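You operate a simulated robot arm through the tools that you are given. There is no shell and no other tool. Be economical: measure what you need, move in short steps, check, and stop when the job is done.

You are at the controls of a simulated two-armed robot. One attempt, no reset.

TASK
Hold the tall white connector, pull its plug and move it to the green socket of the harness box.
Fine: the connector ends standing in the connector tray; press the check button, its lamp must light.
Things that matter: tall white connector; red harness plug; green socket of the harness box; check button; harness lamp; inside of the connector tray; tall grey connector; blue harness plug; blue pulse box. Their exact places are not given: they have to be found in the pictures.

The check looks at the end state, three seconds after you hand in, the way a careful person would. Anything else that was tipped, shoved, dropped, spilled or broken makes it a failure.

THE ROBOT
Two 7-joint arms with two-finger parallel grippers on one trunk, on a base that drives. Base frame: it is fixed to the floor where the robot stands at the start and does not move with it; the origin is under the middle of the robot, x ahead of it, y to its left, z up. Units: cm, rad, N and s.
The left shoulder is at the start at [6, 14.3, 93.5], the right one opposite. With the tool pointing down near the work surface each hand reaches from about 32 to 74 cm from the robot's upright axis, wherever it stands, measured 20 degrees to its own side. Places, roughly: green socket of the harness box [70, 0, 80]; check button [70, -10, 80]; harness lamp [70, -10, 80]; inside of the connector tray [70, -30, 80]. Payload 1.57 kg a hand.
The TCP of each hand is the grasp point between the finger pads, 3 cm short of the fingertips. In the tool frame z runs along the fingers and y along their closing line. Largest opening 11 cm; finger width 2.4, thickness 1.2; the body of the gripper, 4.8 by 11.2 cm, starts 7.8 cm behind the TCP.
Orientation is that of the tool frame in the base frame, as a unit quaternion [w, x, y, z]. With the fingers straight down and closing along the base's y, the tool's x points along the base's -x, its y along +y and its z along -z.

THE INTERFACE
- The arms move only by the tool nudge_tool. It takes "left_series", "right_series" or both (then of equal length, played together; a hand with none holds still); each is a list of rows, each a list of 2 entries, a list of its own where there are three numbers: the shift along the base's x, y, z in units of 150 mm (1.0 is 150 mm), then the turn, a rotation vector about the base's x, y, z in units of 45 degrees (1.0 is 45 degrees). In form: [[[x, y, z], [wx, wy, wz]], ...]. A call has 1 to 8 rows; each row is the pose to reach, as a shift and turn from the pose commanded when the call began. "left_grip" and "right_grip" are, for a hand that has rows, the finger opening in cm, from 0 to 11, set as the call begins (left out, the last holds). A call with a number of a shift or a turn outside -1 to 1 is refused whole. A row lasts 0.2 s, in which the tool goes at most 5 cm and 0.15 rad; a call with a longer step from one row to the next is refused whole, and so is a gripper value outside its range. Where a pose cannot be reached the arm comes as near as it can. A force on the tool above 40 N (or 10 N above the force at the start of the call, whichever is more), or a blocked arm, ends the call early, and 0.2 s more pass. Each finger travels about 4.5 cm/s and halts on what it meets, pressing with about 39 N; the grip force reading is that of the motor and also rises with nothing between the fingers. The clock runs only during rows and for 0.2 s after the last one: add rows that repeat a pose to give the fingers time. The reply holds the time, the measured pose of the TCP, the force on the tool along the base axes, the opening and the grip force, in the units named above and with some noise, and new pictures: "views" is both (left out), scene, wrist or none (wrist: the cameras of the hands that moved).
- Cameras (640 x 400 px; columns grow to the right, rows downward): "scene" is now at [6.16, 0.25, 155.1]; the picture's right is [-0.10, -1.00, 0.00], its down [-0.70, 0.07, -0.72] and it looks along [0.71, -0.07, -0.70] (base axes); focal length 283 px, centre (320, 200). "left" rides on the left gripper at [7, -1.6, -14.1] in its tool frame; the picture's right is [0.23, 0.97, 0.00], its down [-0.86, 0.20, -0.48] and it looks along [-0.47, 0.11, 0.88] (tool axes); focal length 222 px, centre (320, 200). "right" rides on the right gripper at [7, 1.6, -14.1] in its tool frame; the picture's right is [-0.23, 0.97, 0.00], its down [-0.86, -0.20, -0.48] and it looks along [-0.47, -0.11, 0.88] (tool axes); focal length 222 px, centre (320, 200).
- move_column(by): slides the trunk up (or, below 0, down) by that many cm; the arms and the scene camera ride with it, the base frame stays. It gives what a move gives, with no picture.
- base_move(legs): drives the robot by 1 to 6 legs, each [ahead, left, turn to the left] in cm, cm and rad, along the robot's own axes; the way and the turn of a leg run together, so that a leg with both is an arc; at most 150 cm and 3.142 rad a leg. The arms and the cameras ride along, it lands a little off, and it stops where it bumps. It gives what a move gives, and a new picture of the scene camera.
- pan_tilt(pan, tilt): turns the head with the scene camera to pan (to the left, within 1.501 rad either way) and tilt (down, from -0.506 to 1.204), counted from straight ahead of the robot. It gives what a move gives, and a new picture of the scene camera.
- measure_at(camera, pixels): for up to 12 pixels [column, row] of the newest picture of that camera ("zoom" is the newest enlarged one), the place [x, y, z] in the base frame of the surface seen there, good to about 0.2 cm, but the place of the scene camera against the robot may be out by one fixed shift of up to 1.8 cm in any direction. No time passes.
- close_up(camera, box): a new picture of the part [left, top, right, bottom] of that camera's present view, enlarged. No time passes.
- job_done(): hands the job in; it is judged then, once.

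Keep the steps short. Do not move on a guess: measure, check each grasp and each placing, and mend mistakes. In all there are 80 turns and 260 pictures (those below and enlarged ones count). Leave the grippers open and the arms clear of the work at the hand-in unless told otherwise, and finish with a single line.

The tools are called after "Call:" by a JSON object that holds its "fn" and its "kwargs". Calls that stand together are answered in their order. nudge_tool: Moves the arms, as the interface text tells. Its arguments: {"type":"object","properties":{"left_series":{"type":"array","items":{"type":"array"}},"left_grip":{"type":"number"},"right_series":{"type":"array","items":{"type":"array"}},"right_grip":{"type":"number"},"views":{"type":"string","enum":["both","scene","wrist","none"]}},"required":[]} The other tools are called the same way: move_column (by) slides the trunk up or down; base_move (legs) drives the base; pan_tilt (pan, tilt) turns the head that bears the scene camera; measure_at (camera, pixels) gives the place of the surface under pixels of a picture; close_up (camera, box) takes an enlarged picture of a part of a camera's view; job_done () hands the job in.

At the start:

```text
time: 0.0
left_ee_pos: [50.06, 18.2, 110.94]
left_orientation: [0.001, 0.0, 1.0, 0.0]
left_wrist_force: [0.9, -0.2, 0.2]
left_gripper_width: 11.0
left_grasp_force: 0.1
right_ee_pos: [45.66, -24.27, 103.21]
right_orientation: [0.0, -0.001, 1.0, 0.0]
right_wrist_force: [0.1, -0.9, -0.4]
right_gripper_width: 11.03
right_grasp_force: 0.1
trunk travel left (down, up): [-53.4, 5.6]
robot x, y, heading: [0.13, -0.3, -0.002]
head pan, tilt: [-0.096, 0.773]
```

scene: 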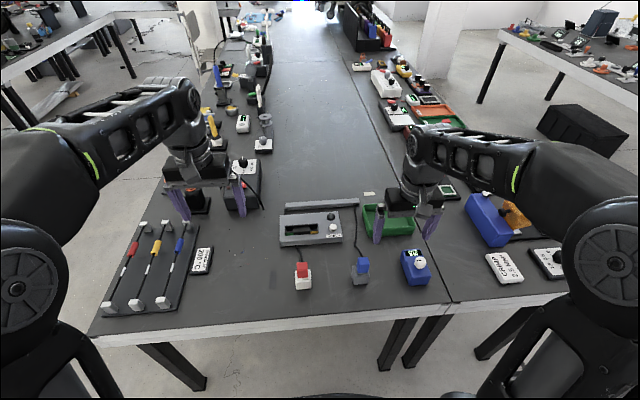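
right: 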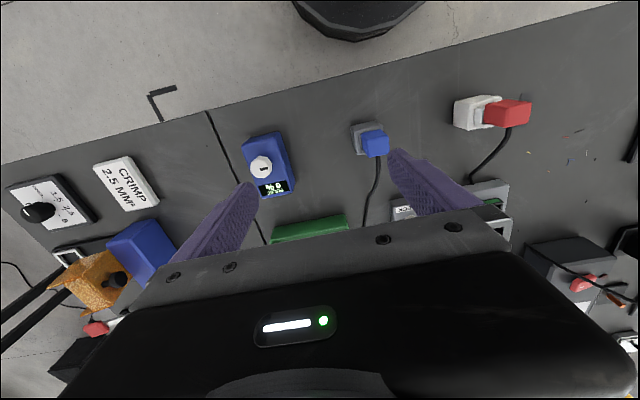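
left: 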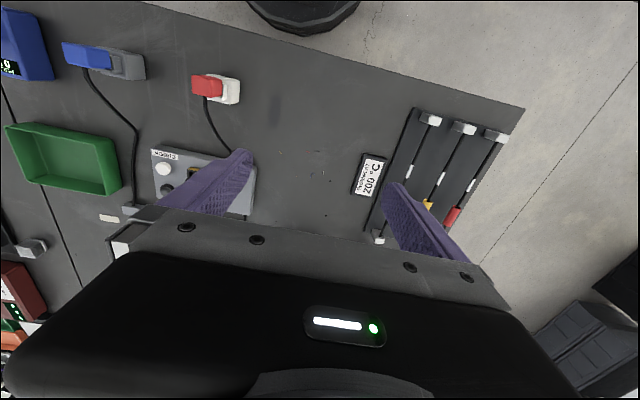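

I see the white connector with its red plug at scene (302,275), the grey one with blue at (361,270), the harness box at (310,228) and the green tray at (388,220). I'll enlarge the work area first.

Call:
{"fn": "close_up", "kwargs": {"camera": "scene", "box": [260, 190, 450, 310]}}

Call:
{"fn": "close_up", "kwargs": {"camera": "left", "box": [0, 20, 260, 240]}}

Call:
{"fn": "close_up", "kwargs": {"camera": "right", "box": [330, 70, 560, 240]}}

Call:
{"fn": "measure_at", "kwargs": {"camera": "left", "pixels": [[207, 84], [231, 88], [208, 98], [232, 103], [163, 168], [167, 188], [194, 190], [100, 60], [60, 165], [300, 120]]}}

Call:
{"fn": "measure_at", "kwargs": {"camera": "scene", "pixels": [[302, 266], [302, 284], [296, 279], [310, 279], [361, 262], [361, 278], [333, 227], [310, 228], [388, 222], [332, 262]]}}

```text
3.33 times, centred on (355, 250) of scene
```

zoom: 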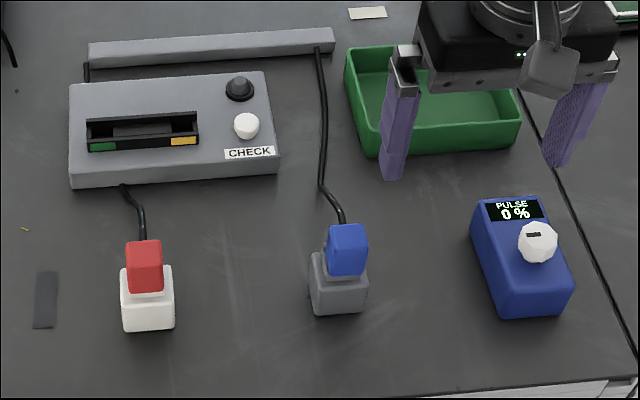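

```text
1.82 times, centred on (130, 130) of left
```

zoom: 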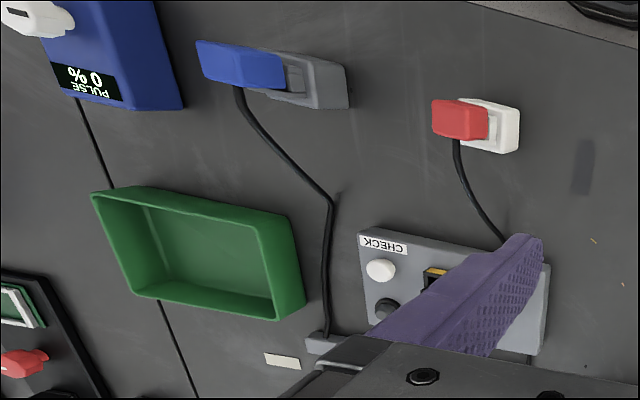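

```text
2.35 times, centred on (445, 155) of right
```

zoom: 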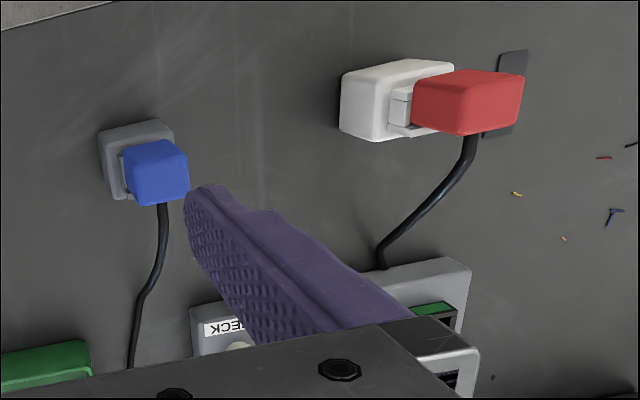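

```text
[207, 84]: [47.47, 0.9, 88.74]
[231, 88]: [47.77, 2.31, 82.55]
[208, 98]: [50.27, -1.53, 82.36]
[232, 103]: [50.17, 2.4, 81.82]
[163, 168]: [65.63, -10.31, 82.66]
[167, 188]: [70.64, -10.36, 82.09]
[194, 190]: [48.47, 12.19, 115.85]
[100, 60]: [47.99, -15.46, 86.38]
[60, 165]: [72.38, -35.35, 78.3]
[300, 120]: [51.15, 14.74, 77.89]
```

```text
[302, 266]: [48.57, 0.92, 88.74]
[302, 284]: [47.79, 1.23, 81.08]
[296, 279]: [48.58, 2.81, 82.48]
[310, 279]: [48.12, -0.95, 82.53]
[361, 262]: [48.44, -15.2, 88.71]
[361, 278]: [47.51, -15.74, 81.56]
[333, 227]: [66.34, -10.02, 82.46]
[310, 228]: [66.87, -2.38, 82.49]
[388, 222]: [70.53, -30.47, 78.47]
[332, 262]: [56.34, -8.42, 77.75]
```

The connector is a white body with the red plug on top (top at z≈88.7). I need its exact geometry and the socket's, so I'll zoom further and measure.

Call:
{"fn": "close_up", "kwargs": {"camera": "scene", "box": [280, 250, 328, 280]}}

Call:
{"fn": "close_up", "kwargs": {"camera": "left", "box": [180, 60, 260, 110]}}

Call:
{"fn": "close_up", "kwargs": {"camera": "scene", "box": [270, 200, 350, 250]}}

Call:
{"fn": "measure_at", "kwargs": {"camera": "zoom", "pixels": [[110, 150], [500, 150], [160, 170], [130, 245], [260, 240], [400, 225], [260, 190], [130, 195], [400, 170], [500, 220], [490, 130], [70, 300]]}}

```text
13.33 times, centred on (304, 265) of scene
```

zoom: 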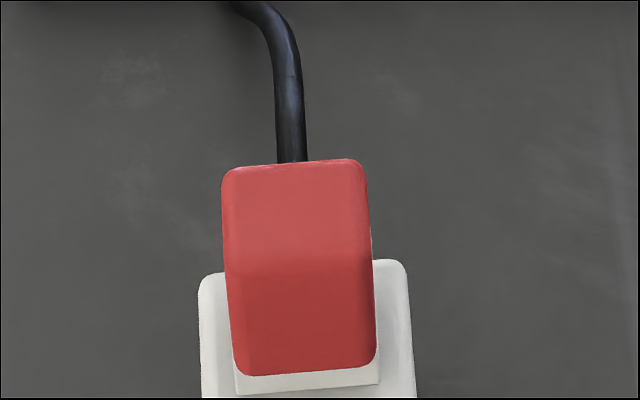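

```text
8.00 times, centred on (220, 85) of left
```

zoom: 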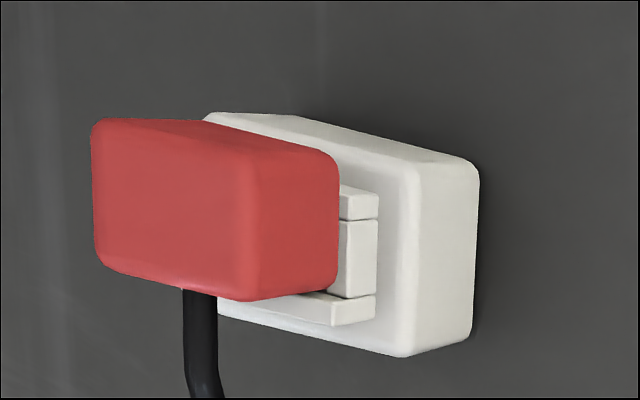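

```text
8.00 times, centred on (310, 225) of scene
```

zoom: 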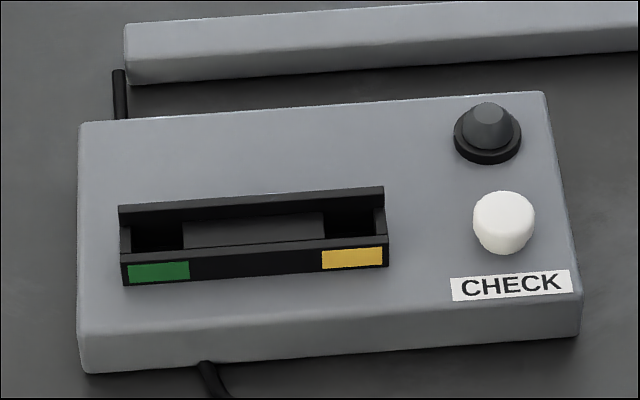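

```text
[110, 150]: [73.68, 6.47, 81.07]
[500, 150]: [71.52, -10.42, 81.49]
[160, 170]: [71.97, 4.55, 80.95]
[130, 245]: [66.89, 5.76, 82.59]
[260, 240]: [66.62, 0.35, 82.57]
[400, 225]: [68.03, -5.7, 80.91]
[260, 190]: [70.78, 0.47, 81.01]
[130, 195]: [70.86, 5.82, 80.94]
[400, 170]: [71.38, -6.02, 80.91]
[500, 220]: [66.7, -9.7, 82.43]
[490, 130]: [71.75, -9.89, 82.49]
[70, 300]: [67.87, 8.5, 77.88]
```

Call:
{"fn": "close_up", "kwargs": {"camera": "scene", "box": [282, 220, 322, 245]}}

Call:
{"fn": "measure_at", "kwargs": {"camera": "zoom", "pixels": [[60, 60], [60, 110], [110, 100], [180, 90], [60, 140], [110, 140], [180, 130], [200, 100], [300, 90], [110, 165], [110, 205], [260, 150]]}}

Call:
{"fn": "close_up", "kwargs": {"camera": "right", "box": [440, 80, 544, 145]}}

Call:
{"fn": "measure_at", "kwargs": {"camera": "zoom", "pixels": [[100, 130], [190, 110], [240, 150], [300, 130], [400, 100], [400, 150], [500, 100], [300, 100], [90, 230], [270, 200], [330, 190], [180, 230]]}}

```text
16.00 times, centred on (302, 232) of scene
```

zoom: 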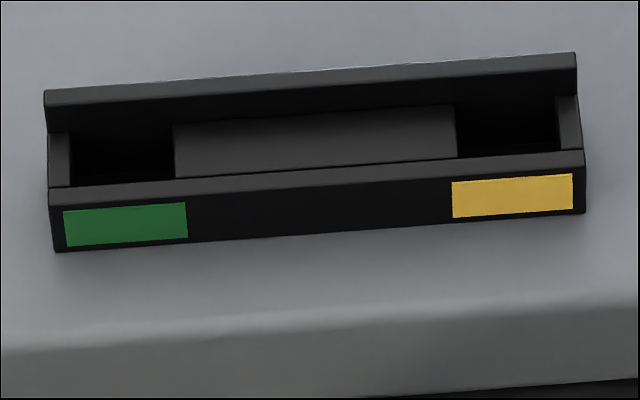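

```text
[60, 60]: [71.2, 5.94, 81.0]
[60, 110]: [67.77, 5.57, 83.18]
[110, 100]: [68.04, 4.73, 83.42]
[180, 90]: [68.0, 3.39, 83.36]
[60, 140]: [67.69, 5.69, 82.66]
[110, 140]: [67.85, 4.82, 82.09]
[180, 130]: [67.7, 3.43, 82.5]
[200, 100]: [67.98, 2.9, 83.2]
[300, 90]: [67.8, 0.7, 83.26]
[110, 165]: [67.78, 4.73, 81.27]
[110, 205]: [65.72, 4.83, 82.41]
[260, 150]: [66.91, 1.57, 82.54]
```

```text
6.15 times, centred on (492, 112) of right
```

zoom: 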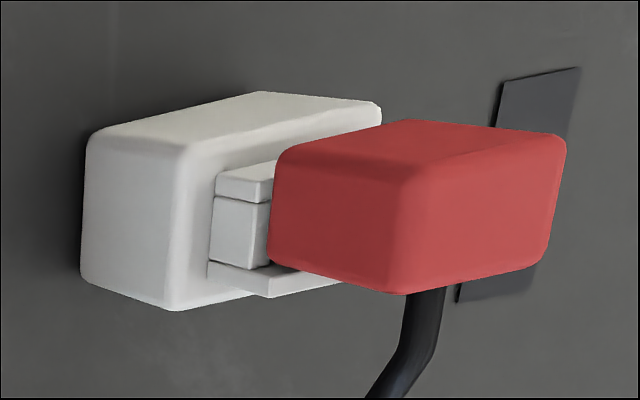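

```text
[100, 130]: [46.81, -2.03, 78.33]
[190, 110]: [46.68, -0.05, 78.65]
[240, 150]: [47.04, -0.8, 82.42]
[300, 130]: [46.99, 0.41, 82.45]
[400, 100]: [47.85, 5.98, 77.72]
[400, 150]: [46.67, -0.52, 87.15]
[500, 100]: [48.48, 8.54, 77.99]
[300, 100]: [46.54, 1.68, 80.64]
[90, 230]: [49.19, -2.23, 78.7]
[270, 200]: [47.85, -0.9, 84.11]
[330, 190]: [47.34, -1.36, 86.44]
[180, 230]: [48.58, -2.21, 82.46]
```

Measured so far: white body is about x 46.5–50.3, y −2.2…2.4, z 78–82.5. The red plug sits above it at z 84–88.7. The green socket hole is near (68, 4.7).

Plan: the right hand holds the body from the front, pitched 45°. The left hand pulls the plug straight up. First I'll pitch the right hand and bring it towards the middle at height.

Call:
{"fn": "nudge_tool", "kwargs": {"right_series": [[[-0.05, 0.13, -0.05], [0, -0.14, 0]], [[-0.1, 0.27, -0.1], [0, -0.28, 0]], [[-0.15, 0.4, -0.15], [0, -0.43, 0]], [[-0.2, 0.53, -0.2], [0, -0.57, 0]], [[-0.25, 0.67, -0.25], [0, -0.72, 0]], [[-0.3, 0.8, -0.3], [0, -0.86, 0]], [[-0.35, 0.93, -0.35], [0, -1.0, 0]]], "right_grip": 8}}

```text
time: 1.6
left_ee_pos: [49.95, 18.32, 111.0]
left_orientation: [0.001, 0.0, 1.0, 0.0]
left_wrist_force: [-0.3, -0.1, -0.7]
left_gripper_width: 11.02
left_grasp_force: 0.0
right_ee_pos: [44.23, -7.97, 99.48]
right_orientation: [0.383, -0.002, 0.924, 0.001]
right_wrist_force: [0.5, 0.0, 0.4]
right_gripper_width: 8.0
right_grasp_force: 0.1
right hand out of reach, approached as far as the arm can: row 6, 7
trunk travel left (down, up): [-53.4, 5.6]
robot x, y, heading: [-0.02, 0.05, 0.003]
head pan, tilt: [-0.096, 0.773]
```

scene: 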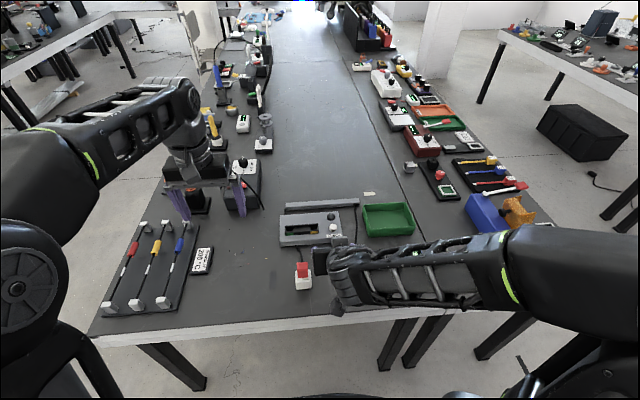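
right: 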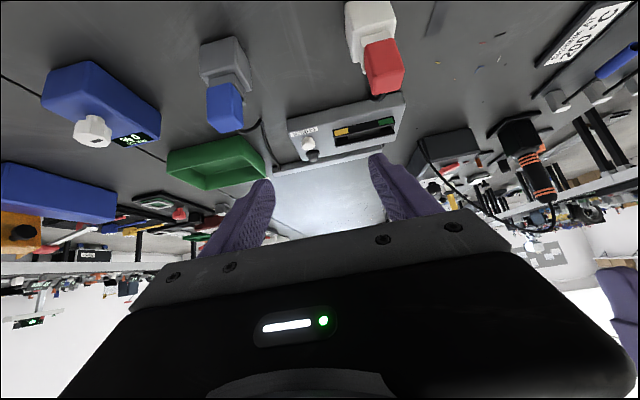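

The right hand is too close to the body for this pitch, so I'll back the base up 12 cm. Nothing is held yet.

Call:
{"fn": "base_move", "kwargs": {"legs": [[-12, 0, 0]]}}

```text
time: 2.9
left_ee_pos: [37.52, 18.47, 111.11]
left_orientation: [0.001, 0.0, 1.0, 0.0]
left_wrist_force: [-0.3, -0.1, 0.4]
left_gripper_width: 11.03
left_grasp_force: 0.0
right_ee_pos: [31.86, -8.06, 99.48]
right_orientation: [0.383, 0.0, 0.924, 0.0]
right_wrist_force: [-0.6, -0.5, 0.5]
right_gripper_width: 8.0
right_grasp_force: 0.0
trunk travel left (down, up): [-53.4, 5.6]
robot x, y, heading: [-12.52, -0.09, 0.002]
head pan, tilt: [-0.096, 0.773]
```

scene: 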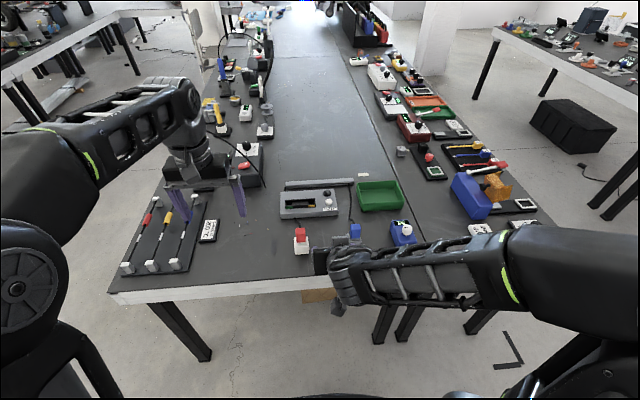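

Now I'll bring the right hand to a standoff on the 45° approach line, about (38, 0, 91).

Call:
{"fn": "nudge_tool", "kwargs": {"right_series": [[[0.1, 0.14, -0.14], [0, 0, 0]], [[0.2, 0.28, -0.28], [0, 0, 0]], [[0.3, 0.42, -0.42], [0, 0, 0]], [[0.4, 0.53, -0.53], [0, 0, 0]], [[0.4, 0.53, -0.53], [0, 0, 0]]]}}

```text
time: 4.0
left_ee_pos: [37.7, 18.37, 110.97]
left_orientation: [0.001, -0.002, 1.0, 0.0]
left_wrist_force: [0.4, 0.4, 0.4]
left_gripper_width: 11.01
left_grasp_force: 0.1
right_ee_pos: [38.11, -0.08, 91.52]
right_orientation: [0.382, 0.0, 0.924, 0.0]
right_wrist_force: [-0.7, 0.2, 0.6]
right_gripper_width: 7.99
right_grasp_force: 0.1
trunk travel left (down, up): [-53.4, 5.6]
robot x, y, heading: [-11.98, 0.44, 0.003]
head pan, tilt: [-0.096, 0.773]
```

scene: 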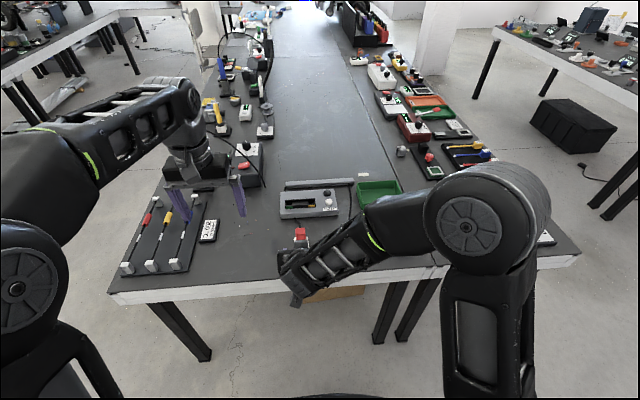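
right: 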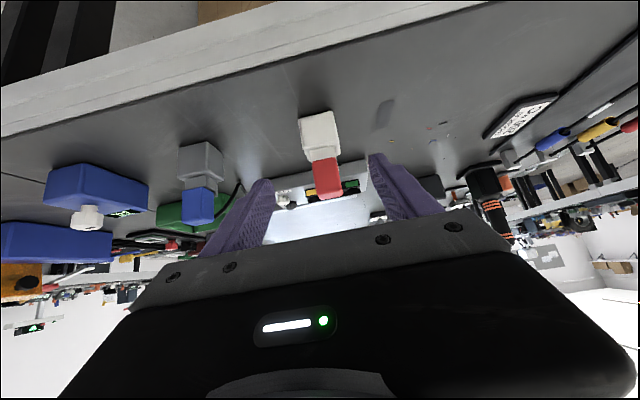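

Pose reached. I'll measure the white body and plug in the right camera: body near (320,133), plug near (327,178).

Call:
{"fn": "close_up", "kwargs": {"camera": "right", "box": [270, 90, 390, 210]}}

Call:
{"fn": "measure_at", "kwargs": {"camera": "right", "pixels": [[302, 130], [320, 133], [334, 128], [306, 150], [338, 146], [316, 180], [327, 178], [338, 176], [320, 157], [329, 195]]}}

```text
3.33 times, centred on (330, 150) of right
```

zoom: 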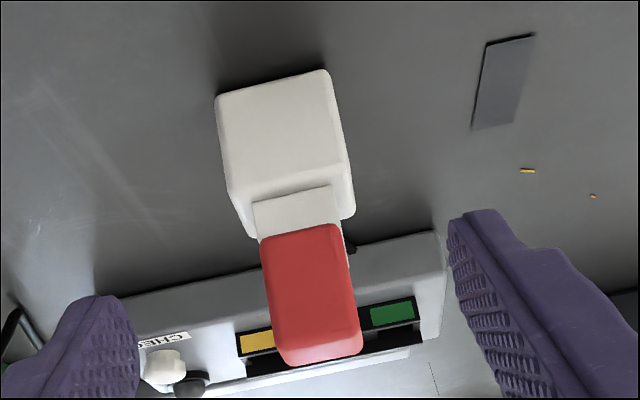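

```text
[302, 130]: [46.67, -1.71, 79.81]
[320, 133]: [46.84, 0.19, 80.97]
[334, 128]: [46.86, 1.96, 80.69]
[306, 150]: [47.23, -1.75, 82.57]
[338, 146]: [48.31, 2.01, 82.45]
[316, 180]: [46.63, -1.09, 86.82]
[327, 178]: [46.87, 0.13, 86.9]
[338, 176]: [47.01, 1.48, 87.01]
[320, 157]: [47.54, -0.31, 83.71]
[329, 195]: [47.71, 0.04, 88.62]
```

The body centre is y≈0.1 with the front face at x≈46.75, and it is yawed about −0.05 rad. I'll advance along the approach line to (46.8, 0.15, 81.8) with that yaw and the fingers open.

Call:
{"fn": "nudge_tool", "kwargs": {"right_series": [[[0.12, 0.005, -0.13], [0, 0, -0.03]], [[0.24, 0.01, -0.26], [0, 0, -0.064]], [[0.36, 0.015, -0.39], [0, 0, -0.064]], [[0.48, 0.015, -0.52], [0, 0, -0.064]], [[0.58, 0.015, -0.65], [0, 0, -0.064]], [[0.58, 0.015, -0.65], [0, 0, -0.064]]]}}

```text
time: 5.5
left_ee_pos: [37.56, 18.36, 111.01]
left_orientation: [0.001, -0.001, 1.0, 0.0]
left_wrist_force: [0.5, 1.0, -0.5]
left_gripper_width: 11.0
left_grasp_force: 0.0
right_ee_pos: [46.83, 0.04, 81.65]
right_orientation: [0.383, 0.023, 0.924, -0.01]
right_wrist_force: [0.0, 0.6, 0.4]
right_gripper_width: 7.99
right_grasp_force: 0.1
trunk travel left (down, up): [-53.4, 5.6]
robot x, y, heading: [-12.31, 0.22, -0.001]
head pan, tilt: [-0.096, 0.773]
```

scene: 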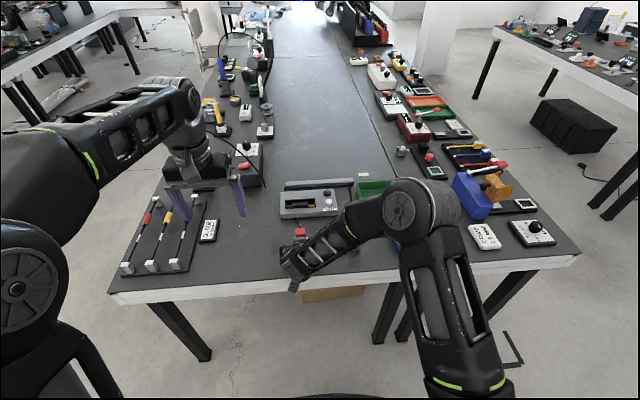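
right: 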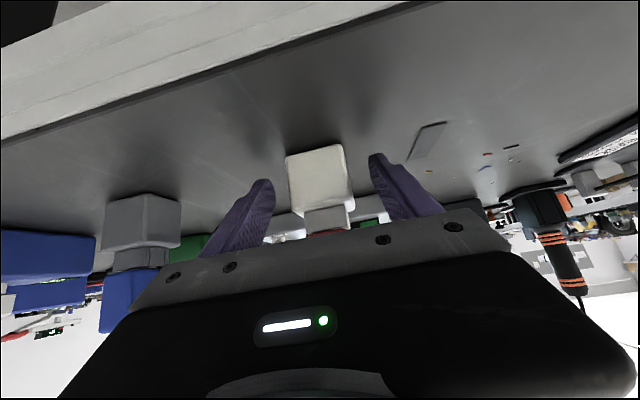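

The white body sits centred between the right fingers (image x≈320), so I'll close on it.

Call:
{"fn": "nudge_tool", "kwargs": {"right_series": [[[0, 0, 0], [0, 0, 0]], [[0, 0, 0], [0, 0, 0]], [[0, 0, 0], [0, 0, 0]], [[0, 0, 0], [0, 0, 0]], [[0, 0, 0], [0, 0, 0]]], "right_grip": 2, "views": "wrist"}}

```text
time: 6.7
left_ee_pos: [37.62, 18.26, 110.94]
left_orientation: [0.0, -0.001, 1.0, 0.001]
left_wrist_force: [0.9, -0.1, -0.8]
left_gripper_width: 11.01
left_grasp_force: 0.1
right_ee_pos: [46.75, 0.0, 81.69]
right_orientation: [0.381, 0.021, 0.924, -0.009]
right_wrist_force: [0.2, -0.3, 0.9]
right_gripper_width: 4.52
right_grasp_force: 39.2
trunk travel left (down, up): [-53.4, 5.6]
robot x, y, heading: [-12.27, -0.25, -0.002]
head pan, tilt: [-0.096, 0.773]
```

right: 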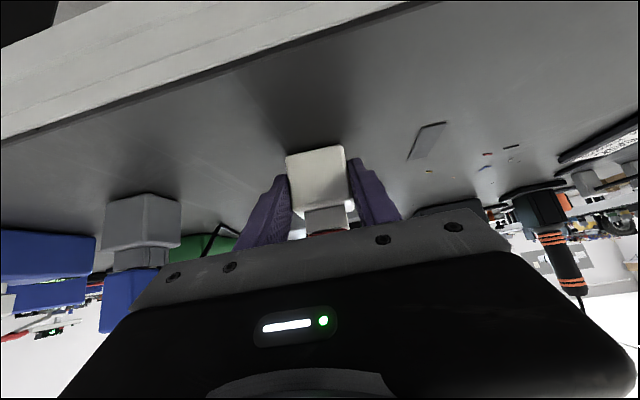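

Grasp is firm (4.52 cm, 39 N). Next the left hand goes above the plug, staying high.

Call:
{"fn": "nudge_tool", "kwargs": {"left_series": [[[0.18, -0.2, 0], [0, 0, 0]], [[0.36, -0.4, -0.05], [0, 0, -0.03]], [[0.54, -0.6, -0.1], [0, 0, -0.064]], [[0.7, -0.8, -0.2], [0, 0, -0.064]], [[0.7, -0.95, -0.3], [0, 0, -0.064]], [[0.7, -0.95, -0.4], [0, 0, -0.064]]], "left_grip": 7}}

```text
time: 8.1
left_ee_pos: [42.94, 7.45, 108.32]
left_orientation: [0.001, 0.024, 1.0, -0.001]
left_wrist_force: [0.0, 0.3, 0.6]
left_gripper_width: 7.02
left_grasp_force: 0.0
left hand out of reach, approached as far as the arm can: row 1, 2, 3, 4, 5, 6
right_ee_pos: [46.73, 0.04, 81.62]
right_orientation: [0.382, 0.022, 0.924, -0.01]
right_wrist_force: [0.5, -0.7, 1.0]
right_gripper_width: 4.5
right_grasp_force: 39.4
trunk travel left (down, up): [-53.4, 5.6]
robot x, y, heading: [-12.37, 0.09, 0.001]
head pan, tilt: [-0.096, 0.773]
```

scene: 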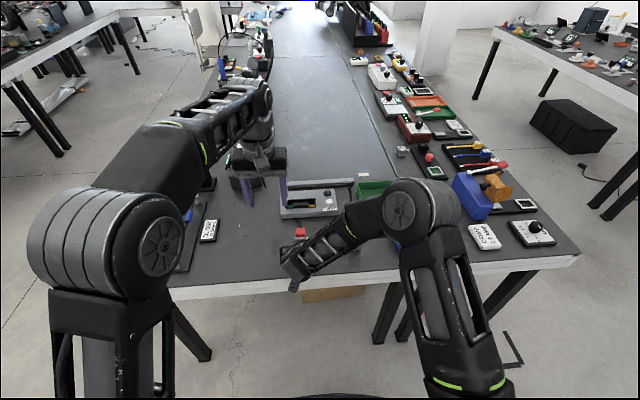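
left: 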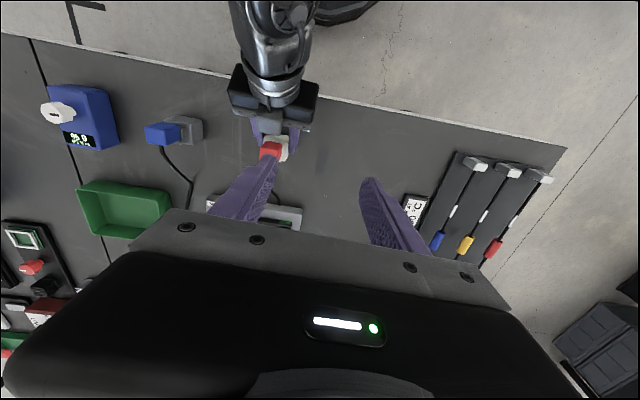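

The left arm reconfigured and is still short of the target. I'll give it a few more rows in the same direction.

Call:
{"fn": "nudge_tool", "kwargs": {"left_series": [[[0, 0, 0], [0, 0, 0]], [[0, 0, 0], [0, 0, 0]]], "views": "none"}}

```text
time: 8.7
left_ee_pos: [42.95, 7.29, 108.3]
left_orientation: [0.001, 0.024, 1.0, 0.0]
left_wrist_force: [0.5, -0.4, -1.2]
left_gripper_width: 6.97
left_grasp_force: 0.1
right_ee_pos: [46.8, 0.04, 81.8]
right_orientation: [0.382, 0.023, 0.924, -0.009]
right_wrist_force: [-0.9, 1.1, 1.0]
right_gripper_width: 4.52
right_grasp_force: 39.4
trunk travel left (down, up): [-53.4, 5.6]
robot x, y, heading: [-12.79, -0.02, 0.004]
head pan, tilt: [-0.096, 0.773]
```

Call:
{"fn": "nudge_tool", "kwargs": {"left_series": [[[0.1, -0.08, -0.05], [0, 0, 0]], [[0.2, -0.16, -0.12], [0, 0, 0]], [[0.3, -0.24, -0.2], [0, 0, 0]], [[0.36, -0.35, -0.27], [0, 0, 0]], [[0.36, -0.45, -0.35], [0, 0, 0]]], "views": "wrist"}}

```text
time: 9.8
left_ee_pos: [48.0, -0.16, 102.73]
left_orientation: [0.004, 0.025, 1.0, -0.001]
left_wrist_force: [0.2, -0.1, 0.4]
left_gripper_width: 6.99
left_grasp_force: 0.1
left hand out of reach, approached as far as the arm can: row 2, 3, 4
right_ee_pos: [46.85, -0.06, 81.7]
right_orientation: [0.383, 0.024, 0.923, -0.01]
right_wrist_force: [0.5, -0.8, 1.5]
right_gripper_width: 4.52
right_grasp_force: 39.6
trunk travel left (down, up): [-53.4, 5.6]
robot x, y, heading: [-12.26, -0.15, 0.001]
head pan, tilt: [-0.096, 0.773]
```

left: 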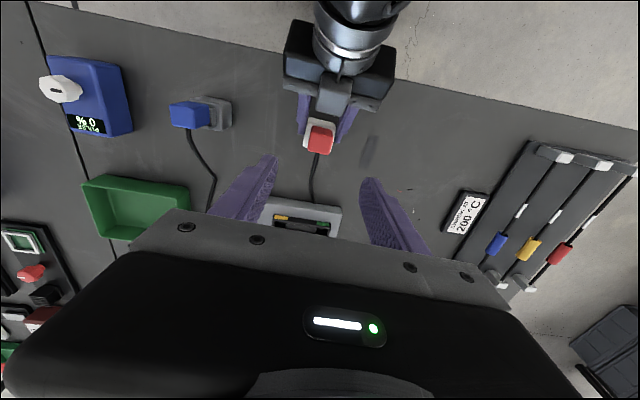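

Reached (48.0, −0.2, 102.7). I'll zoom on the plug and measure its edges.

Call:
{"fn": "close_up", "kwargs": {"camera": "left", "box": [280, 100, 360, 160]}}

Call:
{"fn": "measure_at", "kwargs": {"camera": "zoom", "pixels": [[240, 210], [400, 240], [320, 280], [310, 180], [250, 180], [300, 240], [390, 270], [240, 270], [420, 225], [380, 380]]}}

```text
6.67 times, centred on (320, 130) of left
```

zoom: 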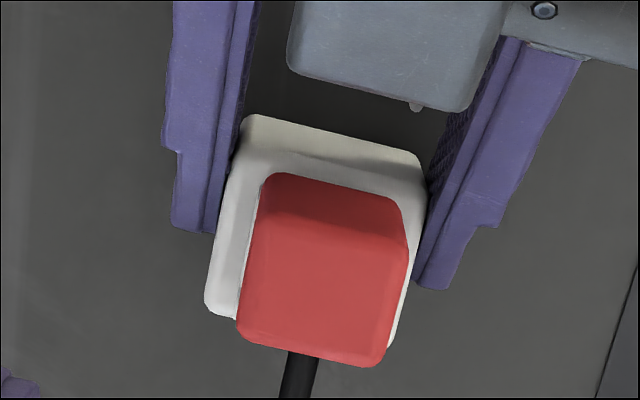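

```text
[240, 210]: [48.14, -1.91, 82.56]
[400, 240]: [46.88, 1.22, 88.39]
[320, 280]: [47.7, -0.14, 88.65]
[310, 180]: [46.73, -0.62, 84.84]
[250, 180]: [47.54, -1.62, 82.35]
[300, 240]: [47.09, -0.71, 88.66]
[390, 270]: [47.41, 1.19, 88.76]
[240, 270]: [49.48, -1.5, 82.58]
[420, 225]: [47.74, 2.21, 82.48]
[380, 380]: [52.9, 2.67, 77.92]
```

The plug's centre is about (47.9, 0.05), top at 88.7. I'll descend part way to z≈92 and check.

Call:
{"fn": "nudge_tool", "kwargs": {"left_series": [[[0, 0.01, -0.2], [0, 0, 0]], [[0, 0.014, -0.4], [0, 0, 0]], [[0, 0.014, -0.6], [0, 0, 0]], [[0, 0.014, -0.72], [0, 0, 0]], [[0, 0.014, -0.72], [0, 0, 0]]]}}

```text
time: 11.1
left_ee_pos: [47.85, -0.03, 91.77]
left_orientation: [0.001, 0.025, 1.0, 0.0]
left_wrist_force: [-0.2, 0.6, 0.6]
left_gripper_width: 6.99
left_grasp_force: 0.1
right_ee_pos: [46.7, 0.06, 81.6]
right_orientation: [0.382, 0.023, 0.924, -0.01]
right_wrist_force: [0.0, 0.4, 0.9]
right_gripper_width: 4.52
right_grasp_force: 38.6
trunk travel left (down, up): [-53.4, 5.6]
robot x, y, heading: [-12.31, -0.0, 0.0]
head pan, tilt: [-0.096, 0.773]
```

scene: 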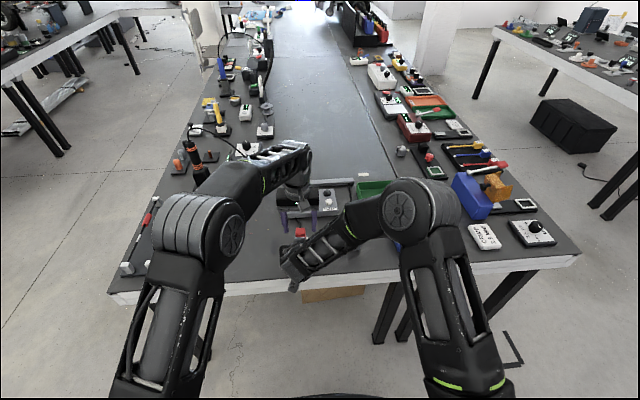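
left: 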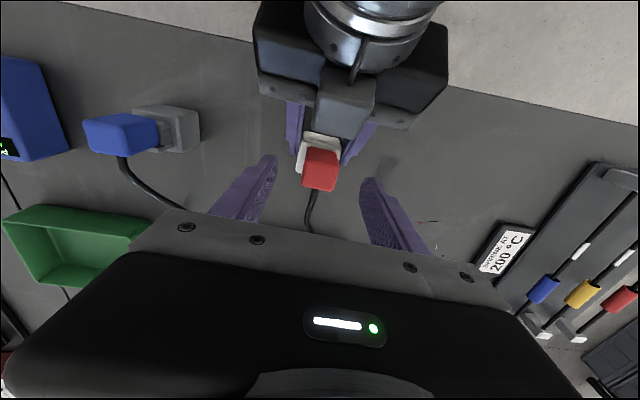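

The plug is centred between the left fingers. Down another 4 cm to z≈87.8.

Call:
{"fn": "nudge_tool", "kwargs": {"left_series": [[[0, 0, -0.14], [0, 0, 0]], [[0, 0, -0.265], [0, 0, 0]], [[0, 0, -0.265], [0, 0, 0]]], "views": "wrist"}}

```text
time: 11.8
left_ee_pos: [47.82, 0.24, 87.78]
left_orientation: [0.001, 0.025, 1.0, 0.0]
left_wrist_force: [-0.1, -0.6, 0.0]
left_gripper_width: 6.96
left_grasp_force: 0.1
right_ee_pos: [46.73, 0.12, 81.55]
right_orientation: [0.382, 0.022, 0.924, -0.009]
right_wrist_force: [-0.1, 0.5, 1.8]
right_gripper_width: 4.52
right_grasp_force: 39.5
trunk travel left (down, up): [-53.4, 5.6]
robot x, y, heading: [-12.47, 0.13, 0.0]
head pan, tilt: [-0.096, 0.773]
```

left: 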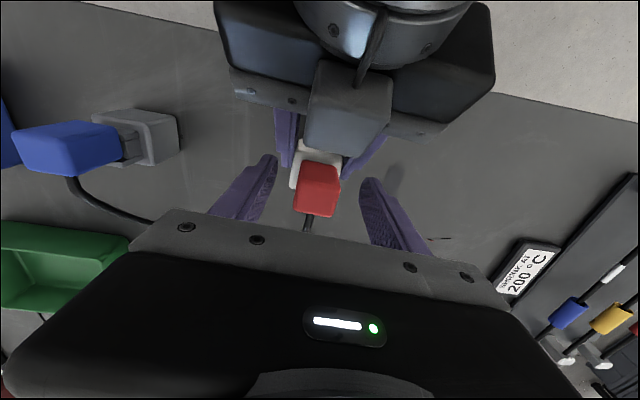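

Close the left fingers on the plug.

Call:
{"fn": "nudge_tool", "kwargs": {"left_series": [[[0, 0, 0], [0, 0, 0]], [[0, 0, 0], [0, 0, 0]], [[0, 0, 0], [0, 0, 0]], [[0, 0, 0], [0, 0, 0]], [[0, 0, 0], [0, 0, 0]]], "left_grip": 1, "views": "wrist"}}

```text
time: 13.1
left_ee_pos: [47.87, 0.2, 87.82]
left_orientation: [0.001, 0.024, 1.0, 0.0]
left_wrist_force: [1.0, -2.7, 1.6]
left_gripper_width: 2.91
left_grasp_force: 37.6
right_ee_pos: [46.72, 0.07, 81.65]
right_orientation: [0.382, 0.022, 0.924, -0.009]
right_wrist_force: [1.5, 3.1, 0.3]
right_gripper_width: 4.52
right_grasp_force: 38.3
trunk travel left (down, up): [-53.4, 5.6]
robot x, y, heading: [-12.18, 0.04, -0.002]
head pan, tilt: [-0.096, 0.773]
```

left: 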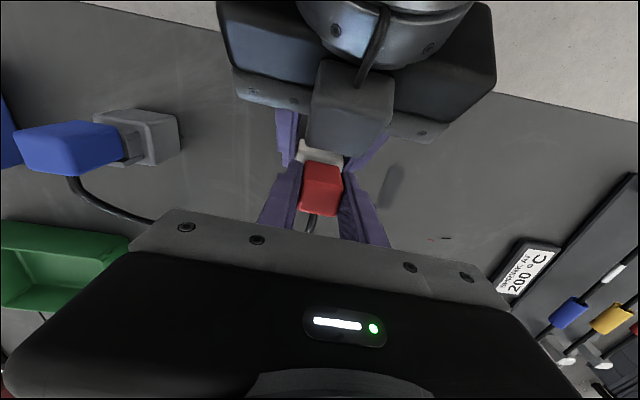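

Plug gripped (2.91 cm). Pull it straight up in small steps.

Call:
{"fn": "nudge_tool", "kwargs": {"left_series": [[[0, 0, 0.03], [0, 0, 0]], [[0, 0, 0.07], [0, 0, 0]], [[0, 0, 0.12], [0, 0, 0]], [[0, 0, 0.2], [0, 0, 0]], [[0, 0, 0.3], [0, 0, 0]], [[0, 0, 0.4], [0, 0, 0]]]}}

```text
time: 14.4
left_ee_pos: [47.62, 0.34, 94.0]
left_orientation: [0.002, 0.024, 1.0, 0.0]
left_wrist_force: [0.8, 0.4, -0.6]
left_gripper_width: 2.92
left_grasp_force: 39.0
right_ee_pos: [46.69, -0.08, 81.64]
right_orientation: [0.381, 0.022, 0.924, -0.008]
right_wrist_force: [-0.6, -2.2, 2.7]
right_gripper_width: 4.51
right_grasp_force: 39.4
trunk travel left (down, up): [-53.4, 5.6]
robot x, y, heading: [-12.29, -0.3, 0.002]
head pan, tilt: [-0.096, 0.773]
```

scene: 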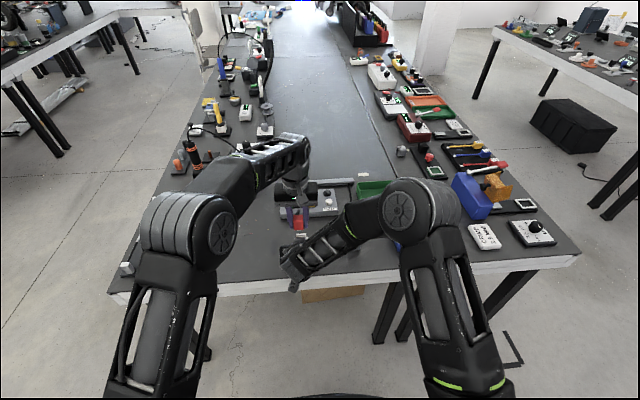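
left: 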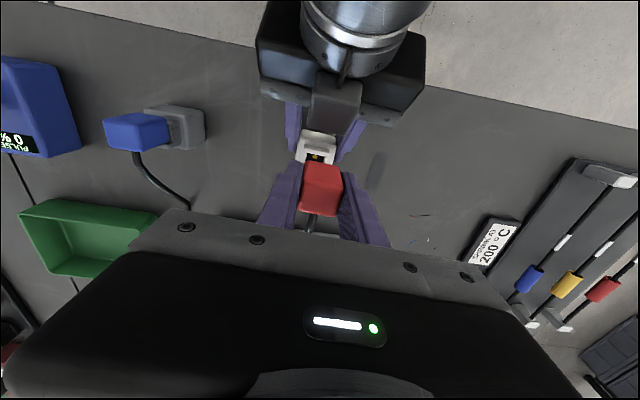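

The plug is out and the connector still stands. I'll open the right hand and retract it along its approach line, then inspect the plug's underside.

Call:
{"fn": "nudge_tool", "kwargs": {"right_series": [[[0, 0, 0], [0, 0, 0]], [[0, 0, 0], [0, 0, 0]], [[-0.01, 0, 0.01], [0, 0, 0]], [[-0.13, 0, 0.14], [0, 0, 0]], [[-0.26, 0, 0.28], [0, 0, 0]], [[-0.39, 0, 0.4], [0, 0, 0]], [[-0.52, 0, 0.52], [0, 0, 0]]], "right_grip": 8}}

```text
time: 16.1
left_ee_pos: [47.66, 0.42, 94.1]
left_orientation: [0.0, 0.024, 1.0, 0.0]
left_wrist_force: [-0.9, -0.2, -1.2]
left_gripper_width: 2.91
left_grasp_force: 39.2
right_ee_pos: [38.85, 0.14, 89.56]
right_orientation: [0.382, 0.023, 0.924, -0.009]
right_wrist_force: [-0.4, -0.1, 0.1]
right_gripper_width: 8.02
right_grasp_force: 0.1
trunk travel left (down, up): [-53.4, 5.6]
robot x, y, heading: [-12.34, -0.01, 0.001]
head pan, tilt: [-0.096, 0.773]
```

scene: 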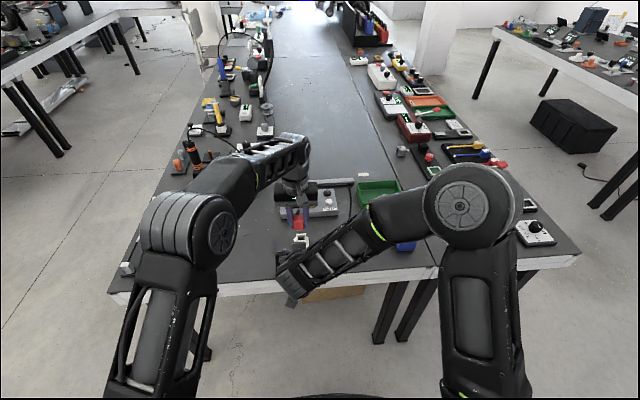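
right: 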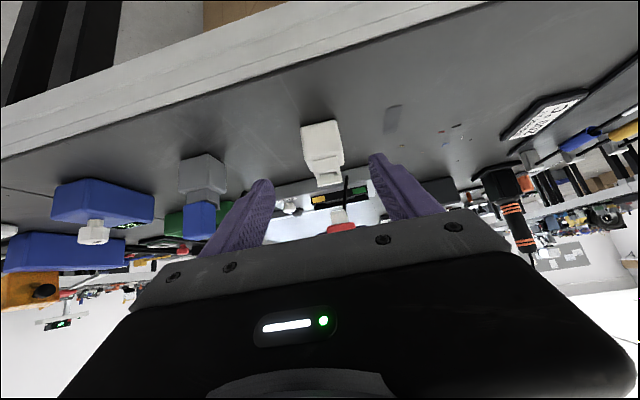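

Call:
{"fn": "close_up", "kwargs": {"camera": "right", "box": [285, 110, 385, 240]}}

Call:
{"fn": "close_up", "kwargs": {"camera": "right", "box": [310, 170, 374, 240]}}

Call:
{"fn": "close_up", "kwargs": {"camera": "left", "box": [270, 120, 370, 220]}}

Call:
{"fn": "measure_at", "kwargs": {"camera": "right", "pixels": [[340, 212], [340, 226], [333, 214], [347, 212], [331, 228], [352, 224], [322, 160], [322, 135]]}}

```text
3.08 times, centred on (335, 175) of right
```

zoom: 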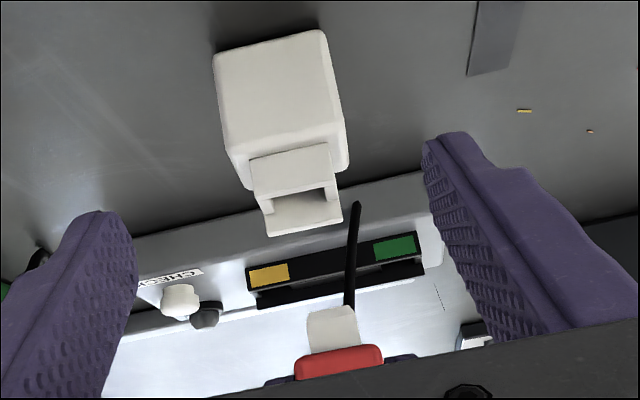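

```text
5.71 times, centred on (342, 205) of right
```

zoom: 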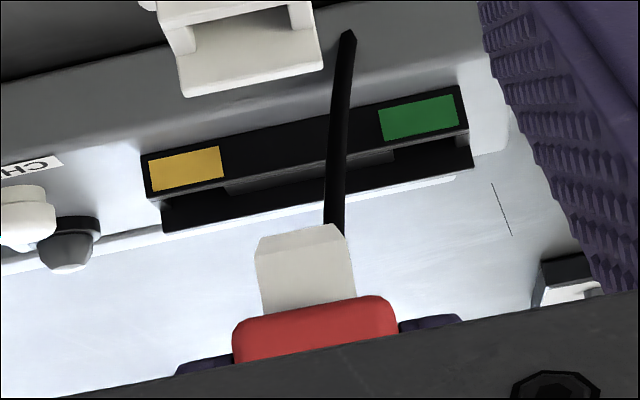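

```text
4.00 times, centred on (320, 170) of left
```

zoom: 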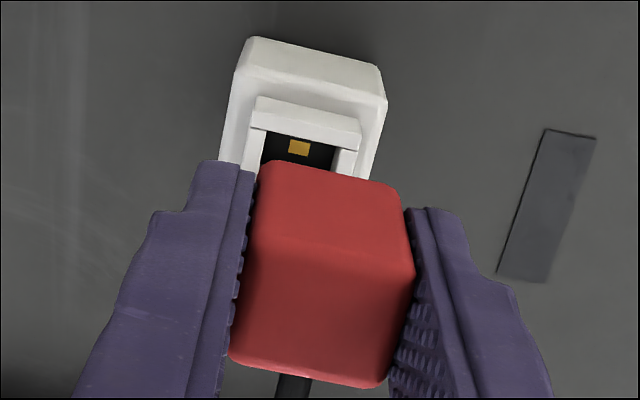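

```text
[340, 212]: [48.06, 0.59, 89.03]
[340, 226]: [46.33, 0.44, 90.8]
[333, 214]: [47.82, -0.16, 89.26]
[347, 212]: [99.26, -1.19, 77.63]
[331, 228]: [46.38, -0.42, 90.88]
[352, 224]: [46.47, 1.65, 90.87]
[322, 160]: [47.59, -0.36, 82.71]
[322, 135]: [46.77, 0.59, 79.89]
```

The plug has a white tongue, about 1.75 wide and 1.8 long below the red part. It is centred on the left TCP in y. Before driving forward I'll move the right hand off to its side and up, undoing the pitch.

Call:
{"fn": "nudge_tool", "kwargs": {"right_series": [[[0, -0.13, 0.03], [0, 0, 0]], [[0, -0.26, 0.06], [0, 0, 0]], [[0, -0.39, 0.12], [0, 0.14, 0.01]], [[0, -0.52, 0.2], [0, 0.28, 0.02]], [[0, -0.65, 0.3], [0, 0.42, 0.03]], [[0, -0.78, 0.42], [0, 0.56, 0.04]], [[0, -0.9, 0.55], [0, 0.7, 0.05]], [[0, -1.0, 0.68], [0, 0.84, 0.064]]], "views": "scene"}}

```text
time: 17.9
left_ee_pos: [47.7, 0.43, 93.98]
left_orientation: [0.002, 0.025, 1.0, -0.001]
left_wrist_force: [0.0, 0.8, 0.6]
left_gripper_width: 2.9
left_grasp_force: 39.1
right_ee_pos: [38.73, -14.87, 99.87]
right_orientation: [0.06, -0.005, 0.998, -0.006]
right_wrist_force: [0.0, 0.6, 0.2]
right_gripper_width: 7.98
right_grasp_force: 0.0
trunk travel left (down, up): [-53.4, 5.6]
robot x, y, heading: [-12.0, -0.01, 0.001]
head pan, tilt: [-0.096, 0.773]
```

scene: 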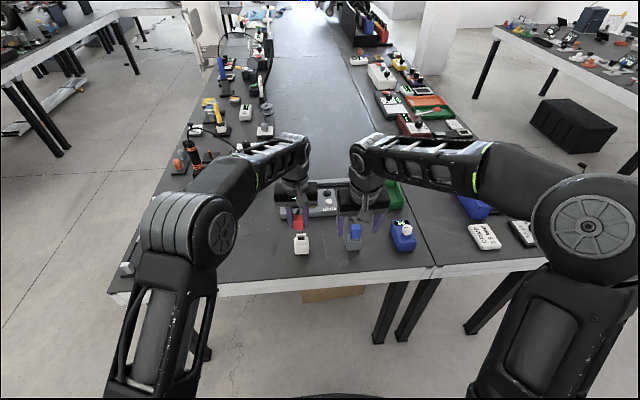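

Call:
{"fn": "nudge_tool", "kwargs": {"right_series": [[[0, -0.2, 0.06], [0, 0.08, 0]], [[0, -0.4, 0.12], [0, 0.155, 0]], [[0, -0.6, 0.2], [0, 0.155, 0]], [[0, -0.7, 0.25], [0, 0.155, 0]]], "views": "none"}}

Call:
{"fn": "base_move", "kwargs": {"legs": [[10, 0, 0]]}}

```text
time: 18.9
left_ee_pos: [47.62, 0.37, 93.94]
left_orientation: [0.001, 0.025, 1.0, 0.0]
left_wrist_force: [-0.4, -0.3, -0.2]
left_gripper_width: 2.93
left_grasp_force: 39.1
right_ee_pos: [38.84, -25.57, 103.41]
right_orientation: [0.002, -0.006, 1.0, -0.006]
right_wrist_force: [-0.1, 0.2, 0.1]
right_gripper_width: 7.99
right_grasp_force: 0.2
trunk travel left (down, up): [-53.4, 5.6]
robot x, y, heading: [-12.12, -0.29, 0.005]
head pan, tilt: [-0.096, 0.773]
```

```text
time: 20.0
left_ee_pos: [57.69, 0.21, 93.93]
left_orientation: [0.0, 0.026, 1.0, 0.0]
left_wrist_force: [0.6, 0.4, -0.3]
left_gripper_width: 2.91
left_grasp_force: 38.6
right_ee_pos: [48.72, -25.62, 103.3]
right_orientation: [0.001, -0.005, 1.0, -0.006]
right_wrist_force: [0.3, 0.4, 0.6]
right_gripper_width: 8.02
right_grasp_force: 0.1
trunk travel left (down, up): [-53.4, 5.6]
robot x, y, heading: [-2.42, 0.13, 0.0]
head pan, tilt: [-0.096, 0.773]
```

scene: 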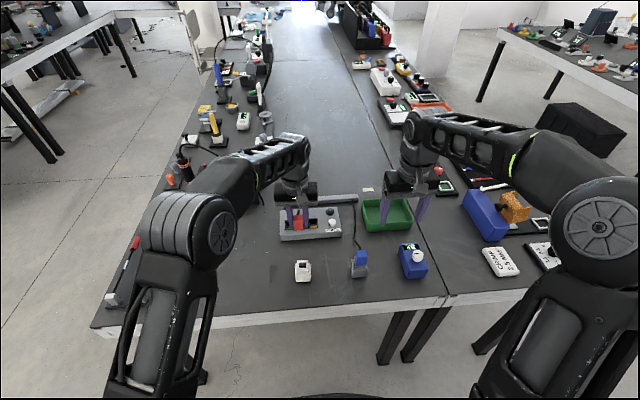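

Everything is as expected. I'll look at the socket through the left wrist camera and the scene camera.

Call:
{"fn": "nudge_tool", "kwargs": {"left_series": [[[0.12, 0.15, 0.05], [0, 0, 0]], [[0.24, 0.29, 0.1], [0, 0, 0]], [[0.24, 0.29, 0.1], [0, 0, 0]]]}}

Call:
{"fn": "close_up", "kwargs": {"camera": "left", "box": [220, 120, 420, 260]}}

Call:
{"fn": "close_up", "kwargs": {"camera": "scene", "box": [270, 180, 350, 245]}}

```text
time: 20.8
left_ee_pos: [61.09, 4.63, 95.66]
left_orientation: [0.0, 0.025, 1.0, 0.0]
left_wrist_force: [0.2, -0.2, -0.6]
left_gripper_width: 2.93
left_grasp_force: 38.8
right_ee_pos: [48.58, -25.62, 103.4]
right_orientation: [0.002, -0.004, 1.0, -0.006]
right_wrist_force: [0.8, 0.4, -0.1]
right_gripper_width: 8.0
right_grasp_force: 0.2
trunk travel left (down, up): [-53.4, 5.6]
robot x, y, heading: [-2.63, 0.19, 0.0]
head pan, tilt: [-0.096, 0.773]
```

scene: 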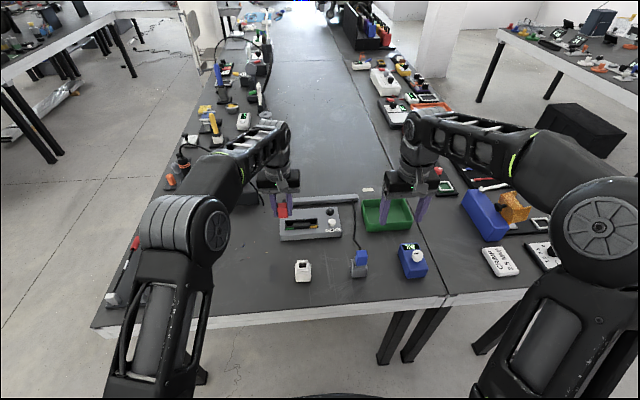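
left: 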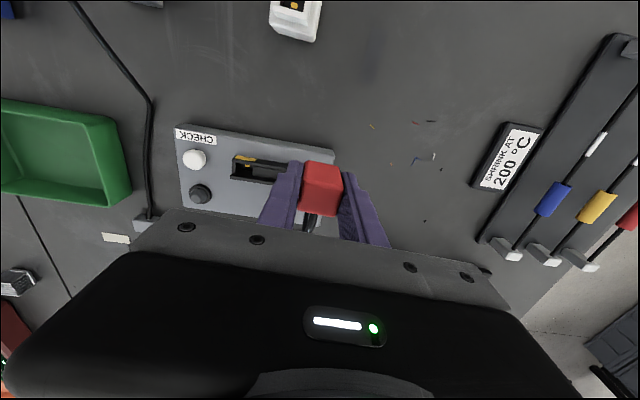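

```text
2.86 times, centred on (320, 190) of left
```

zoom: 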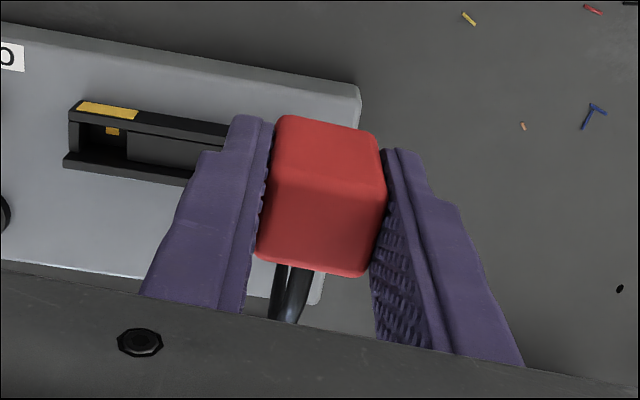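

```text
6.15 times, centred on (310, 212) of scene
```

zoom: 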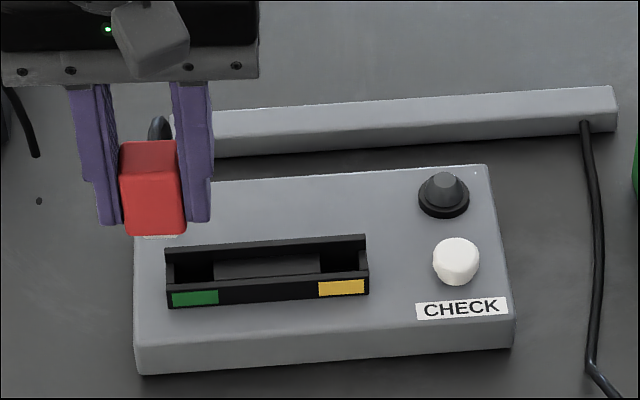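

Call:
{"fn": "close_up", "kwargs": {"camera": "scene", "box": [286, 207, 320, 234]}}

Call:
{"fn": "close_up", "kwargs": {"camera": "left", "box": [225, 140, 305, 200]}}

Call:
{"fn": "measure_at", "kwargs": {"camera": "zoom", "pixels": [[160, 135], [130, 180], [200, 175], [330, 190], [330, 250], [330, 310], [150, 225], [90, 200], [90, 145], [60, 270], [210, 260], [160, 250]]}}

```text
14.81 times, centred on (303, 220) of scene
```

zoom: 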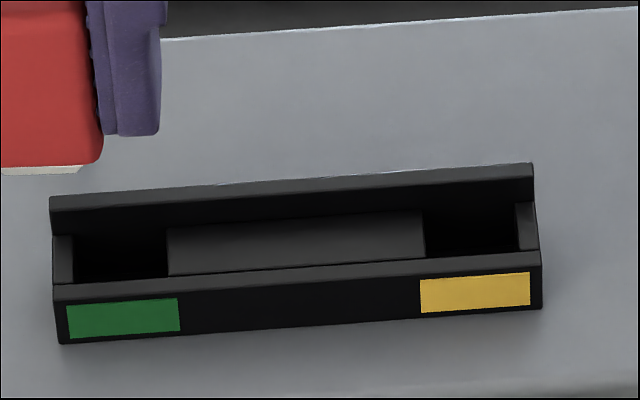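

```text
6.67 times, centred on (265, 170) of left
```

zoom: 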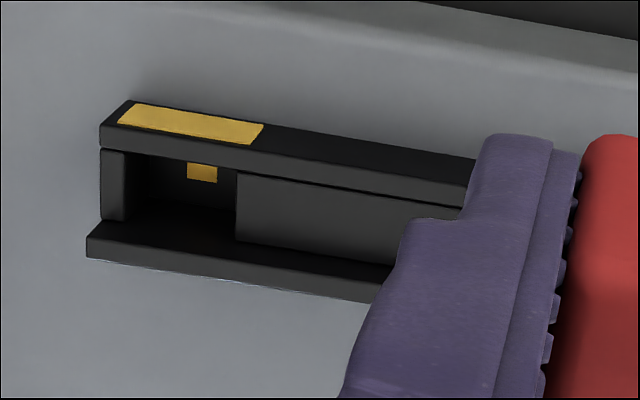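

```text
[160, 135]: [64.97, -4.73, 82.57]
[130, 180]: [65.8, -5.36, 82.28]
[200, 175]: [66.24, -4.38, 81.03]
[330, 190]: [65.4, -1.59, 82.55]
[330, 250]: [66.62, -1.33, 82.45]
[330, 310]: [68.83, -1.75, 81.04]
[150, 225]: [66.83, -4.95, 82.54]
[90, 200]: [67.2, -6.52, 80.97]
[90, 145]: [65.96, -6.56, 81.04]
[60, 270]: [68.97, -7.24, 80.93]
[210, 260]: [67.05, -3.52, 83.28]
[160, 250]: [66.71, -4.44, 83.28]
```

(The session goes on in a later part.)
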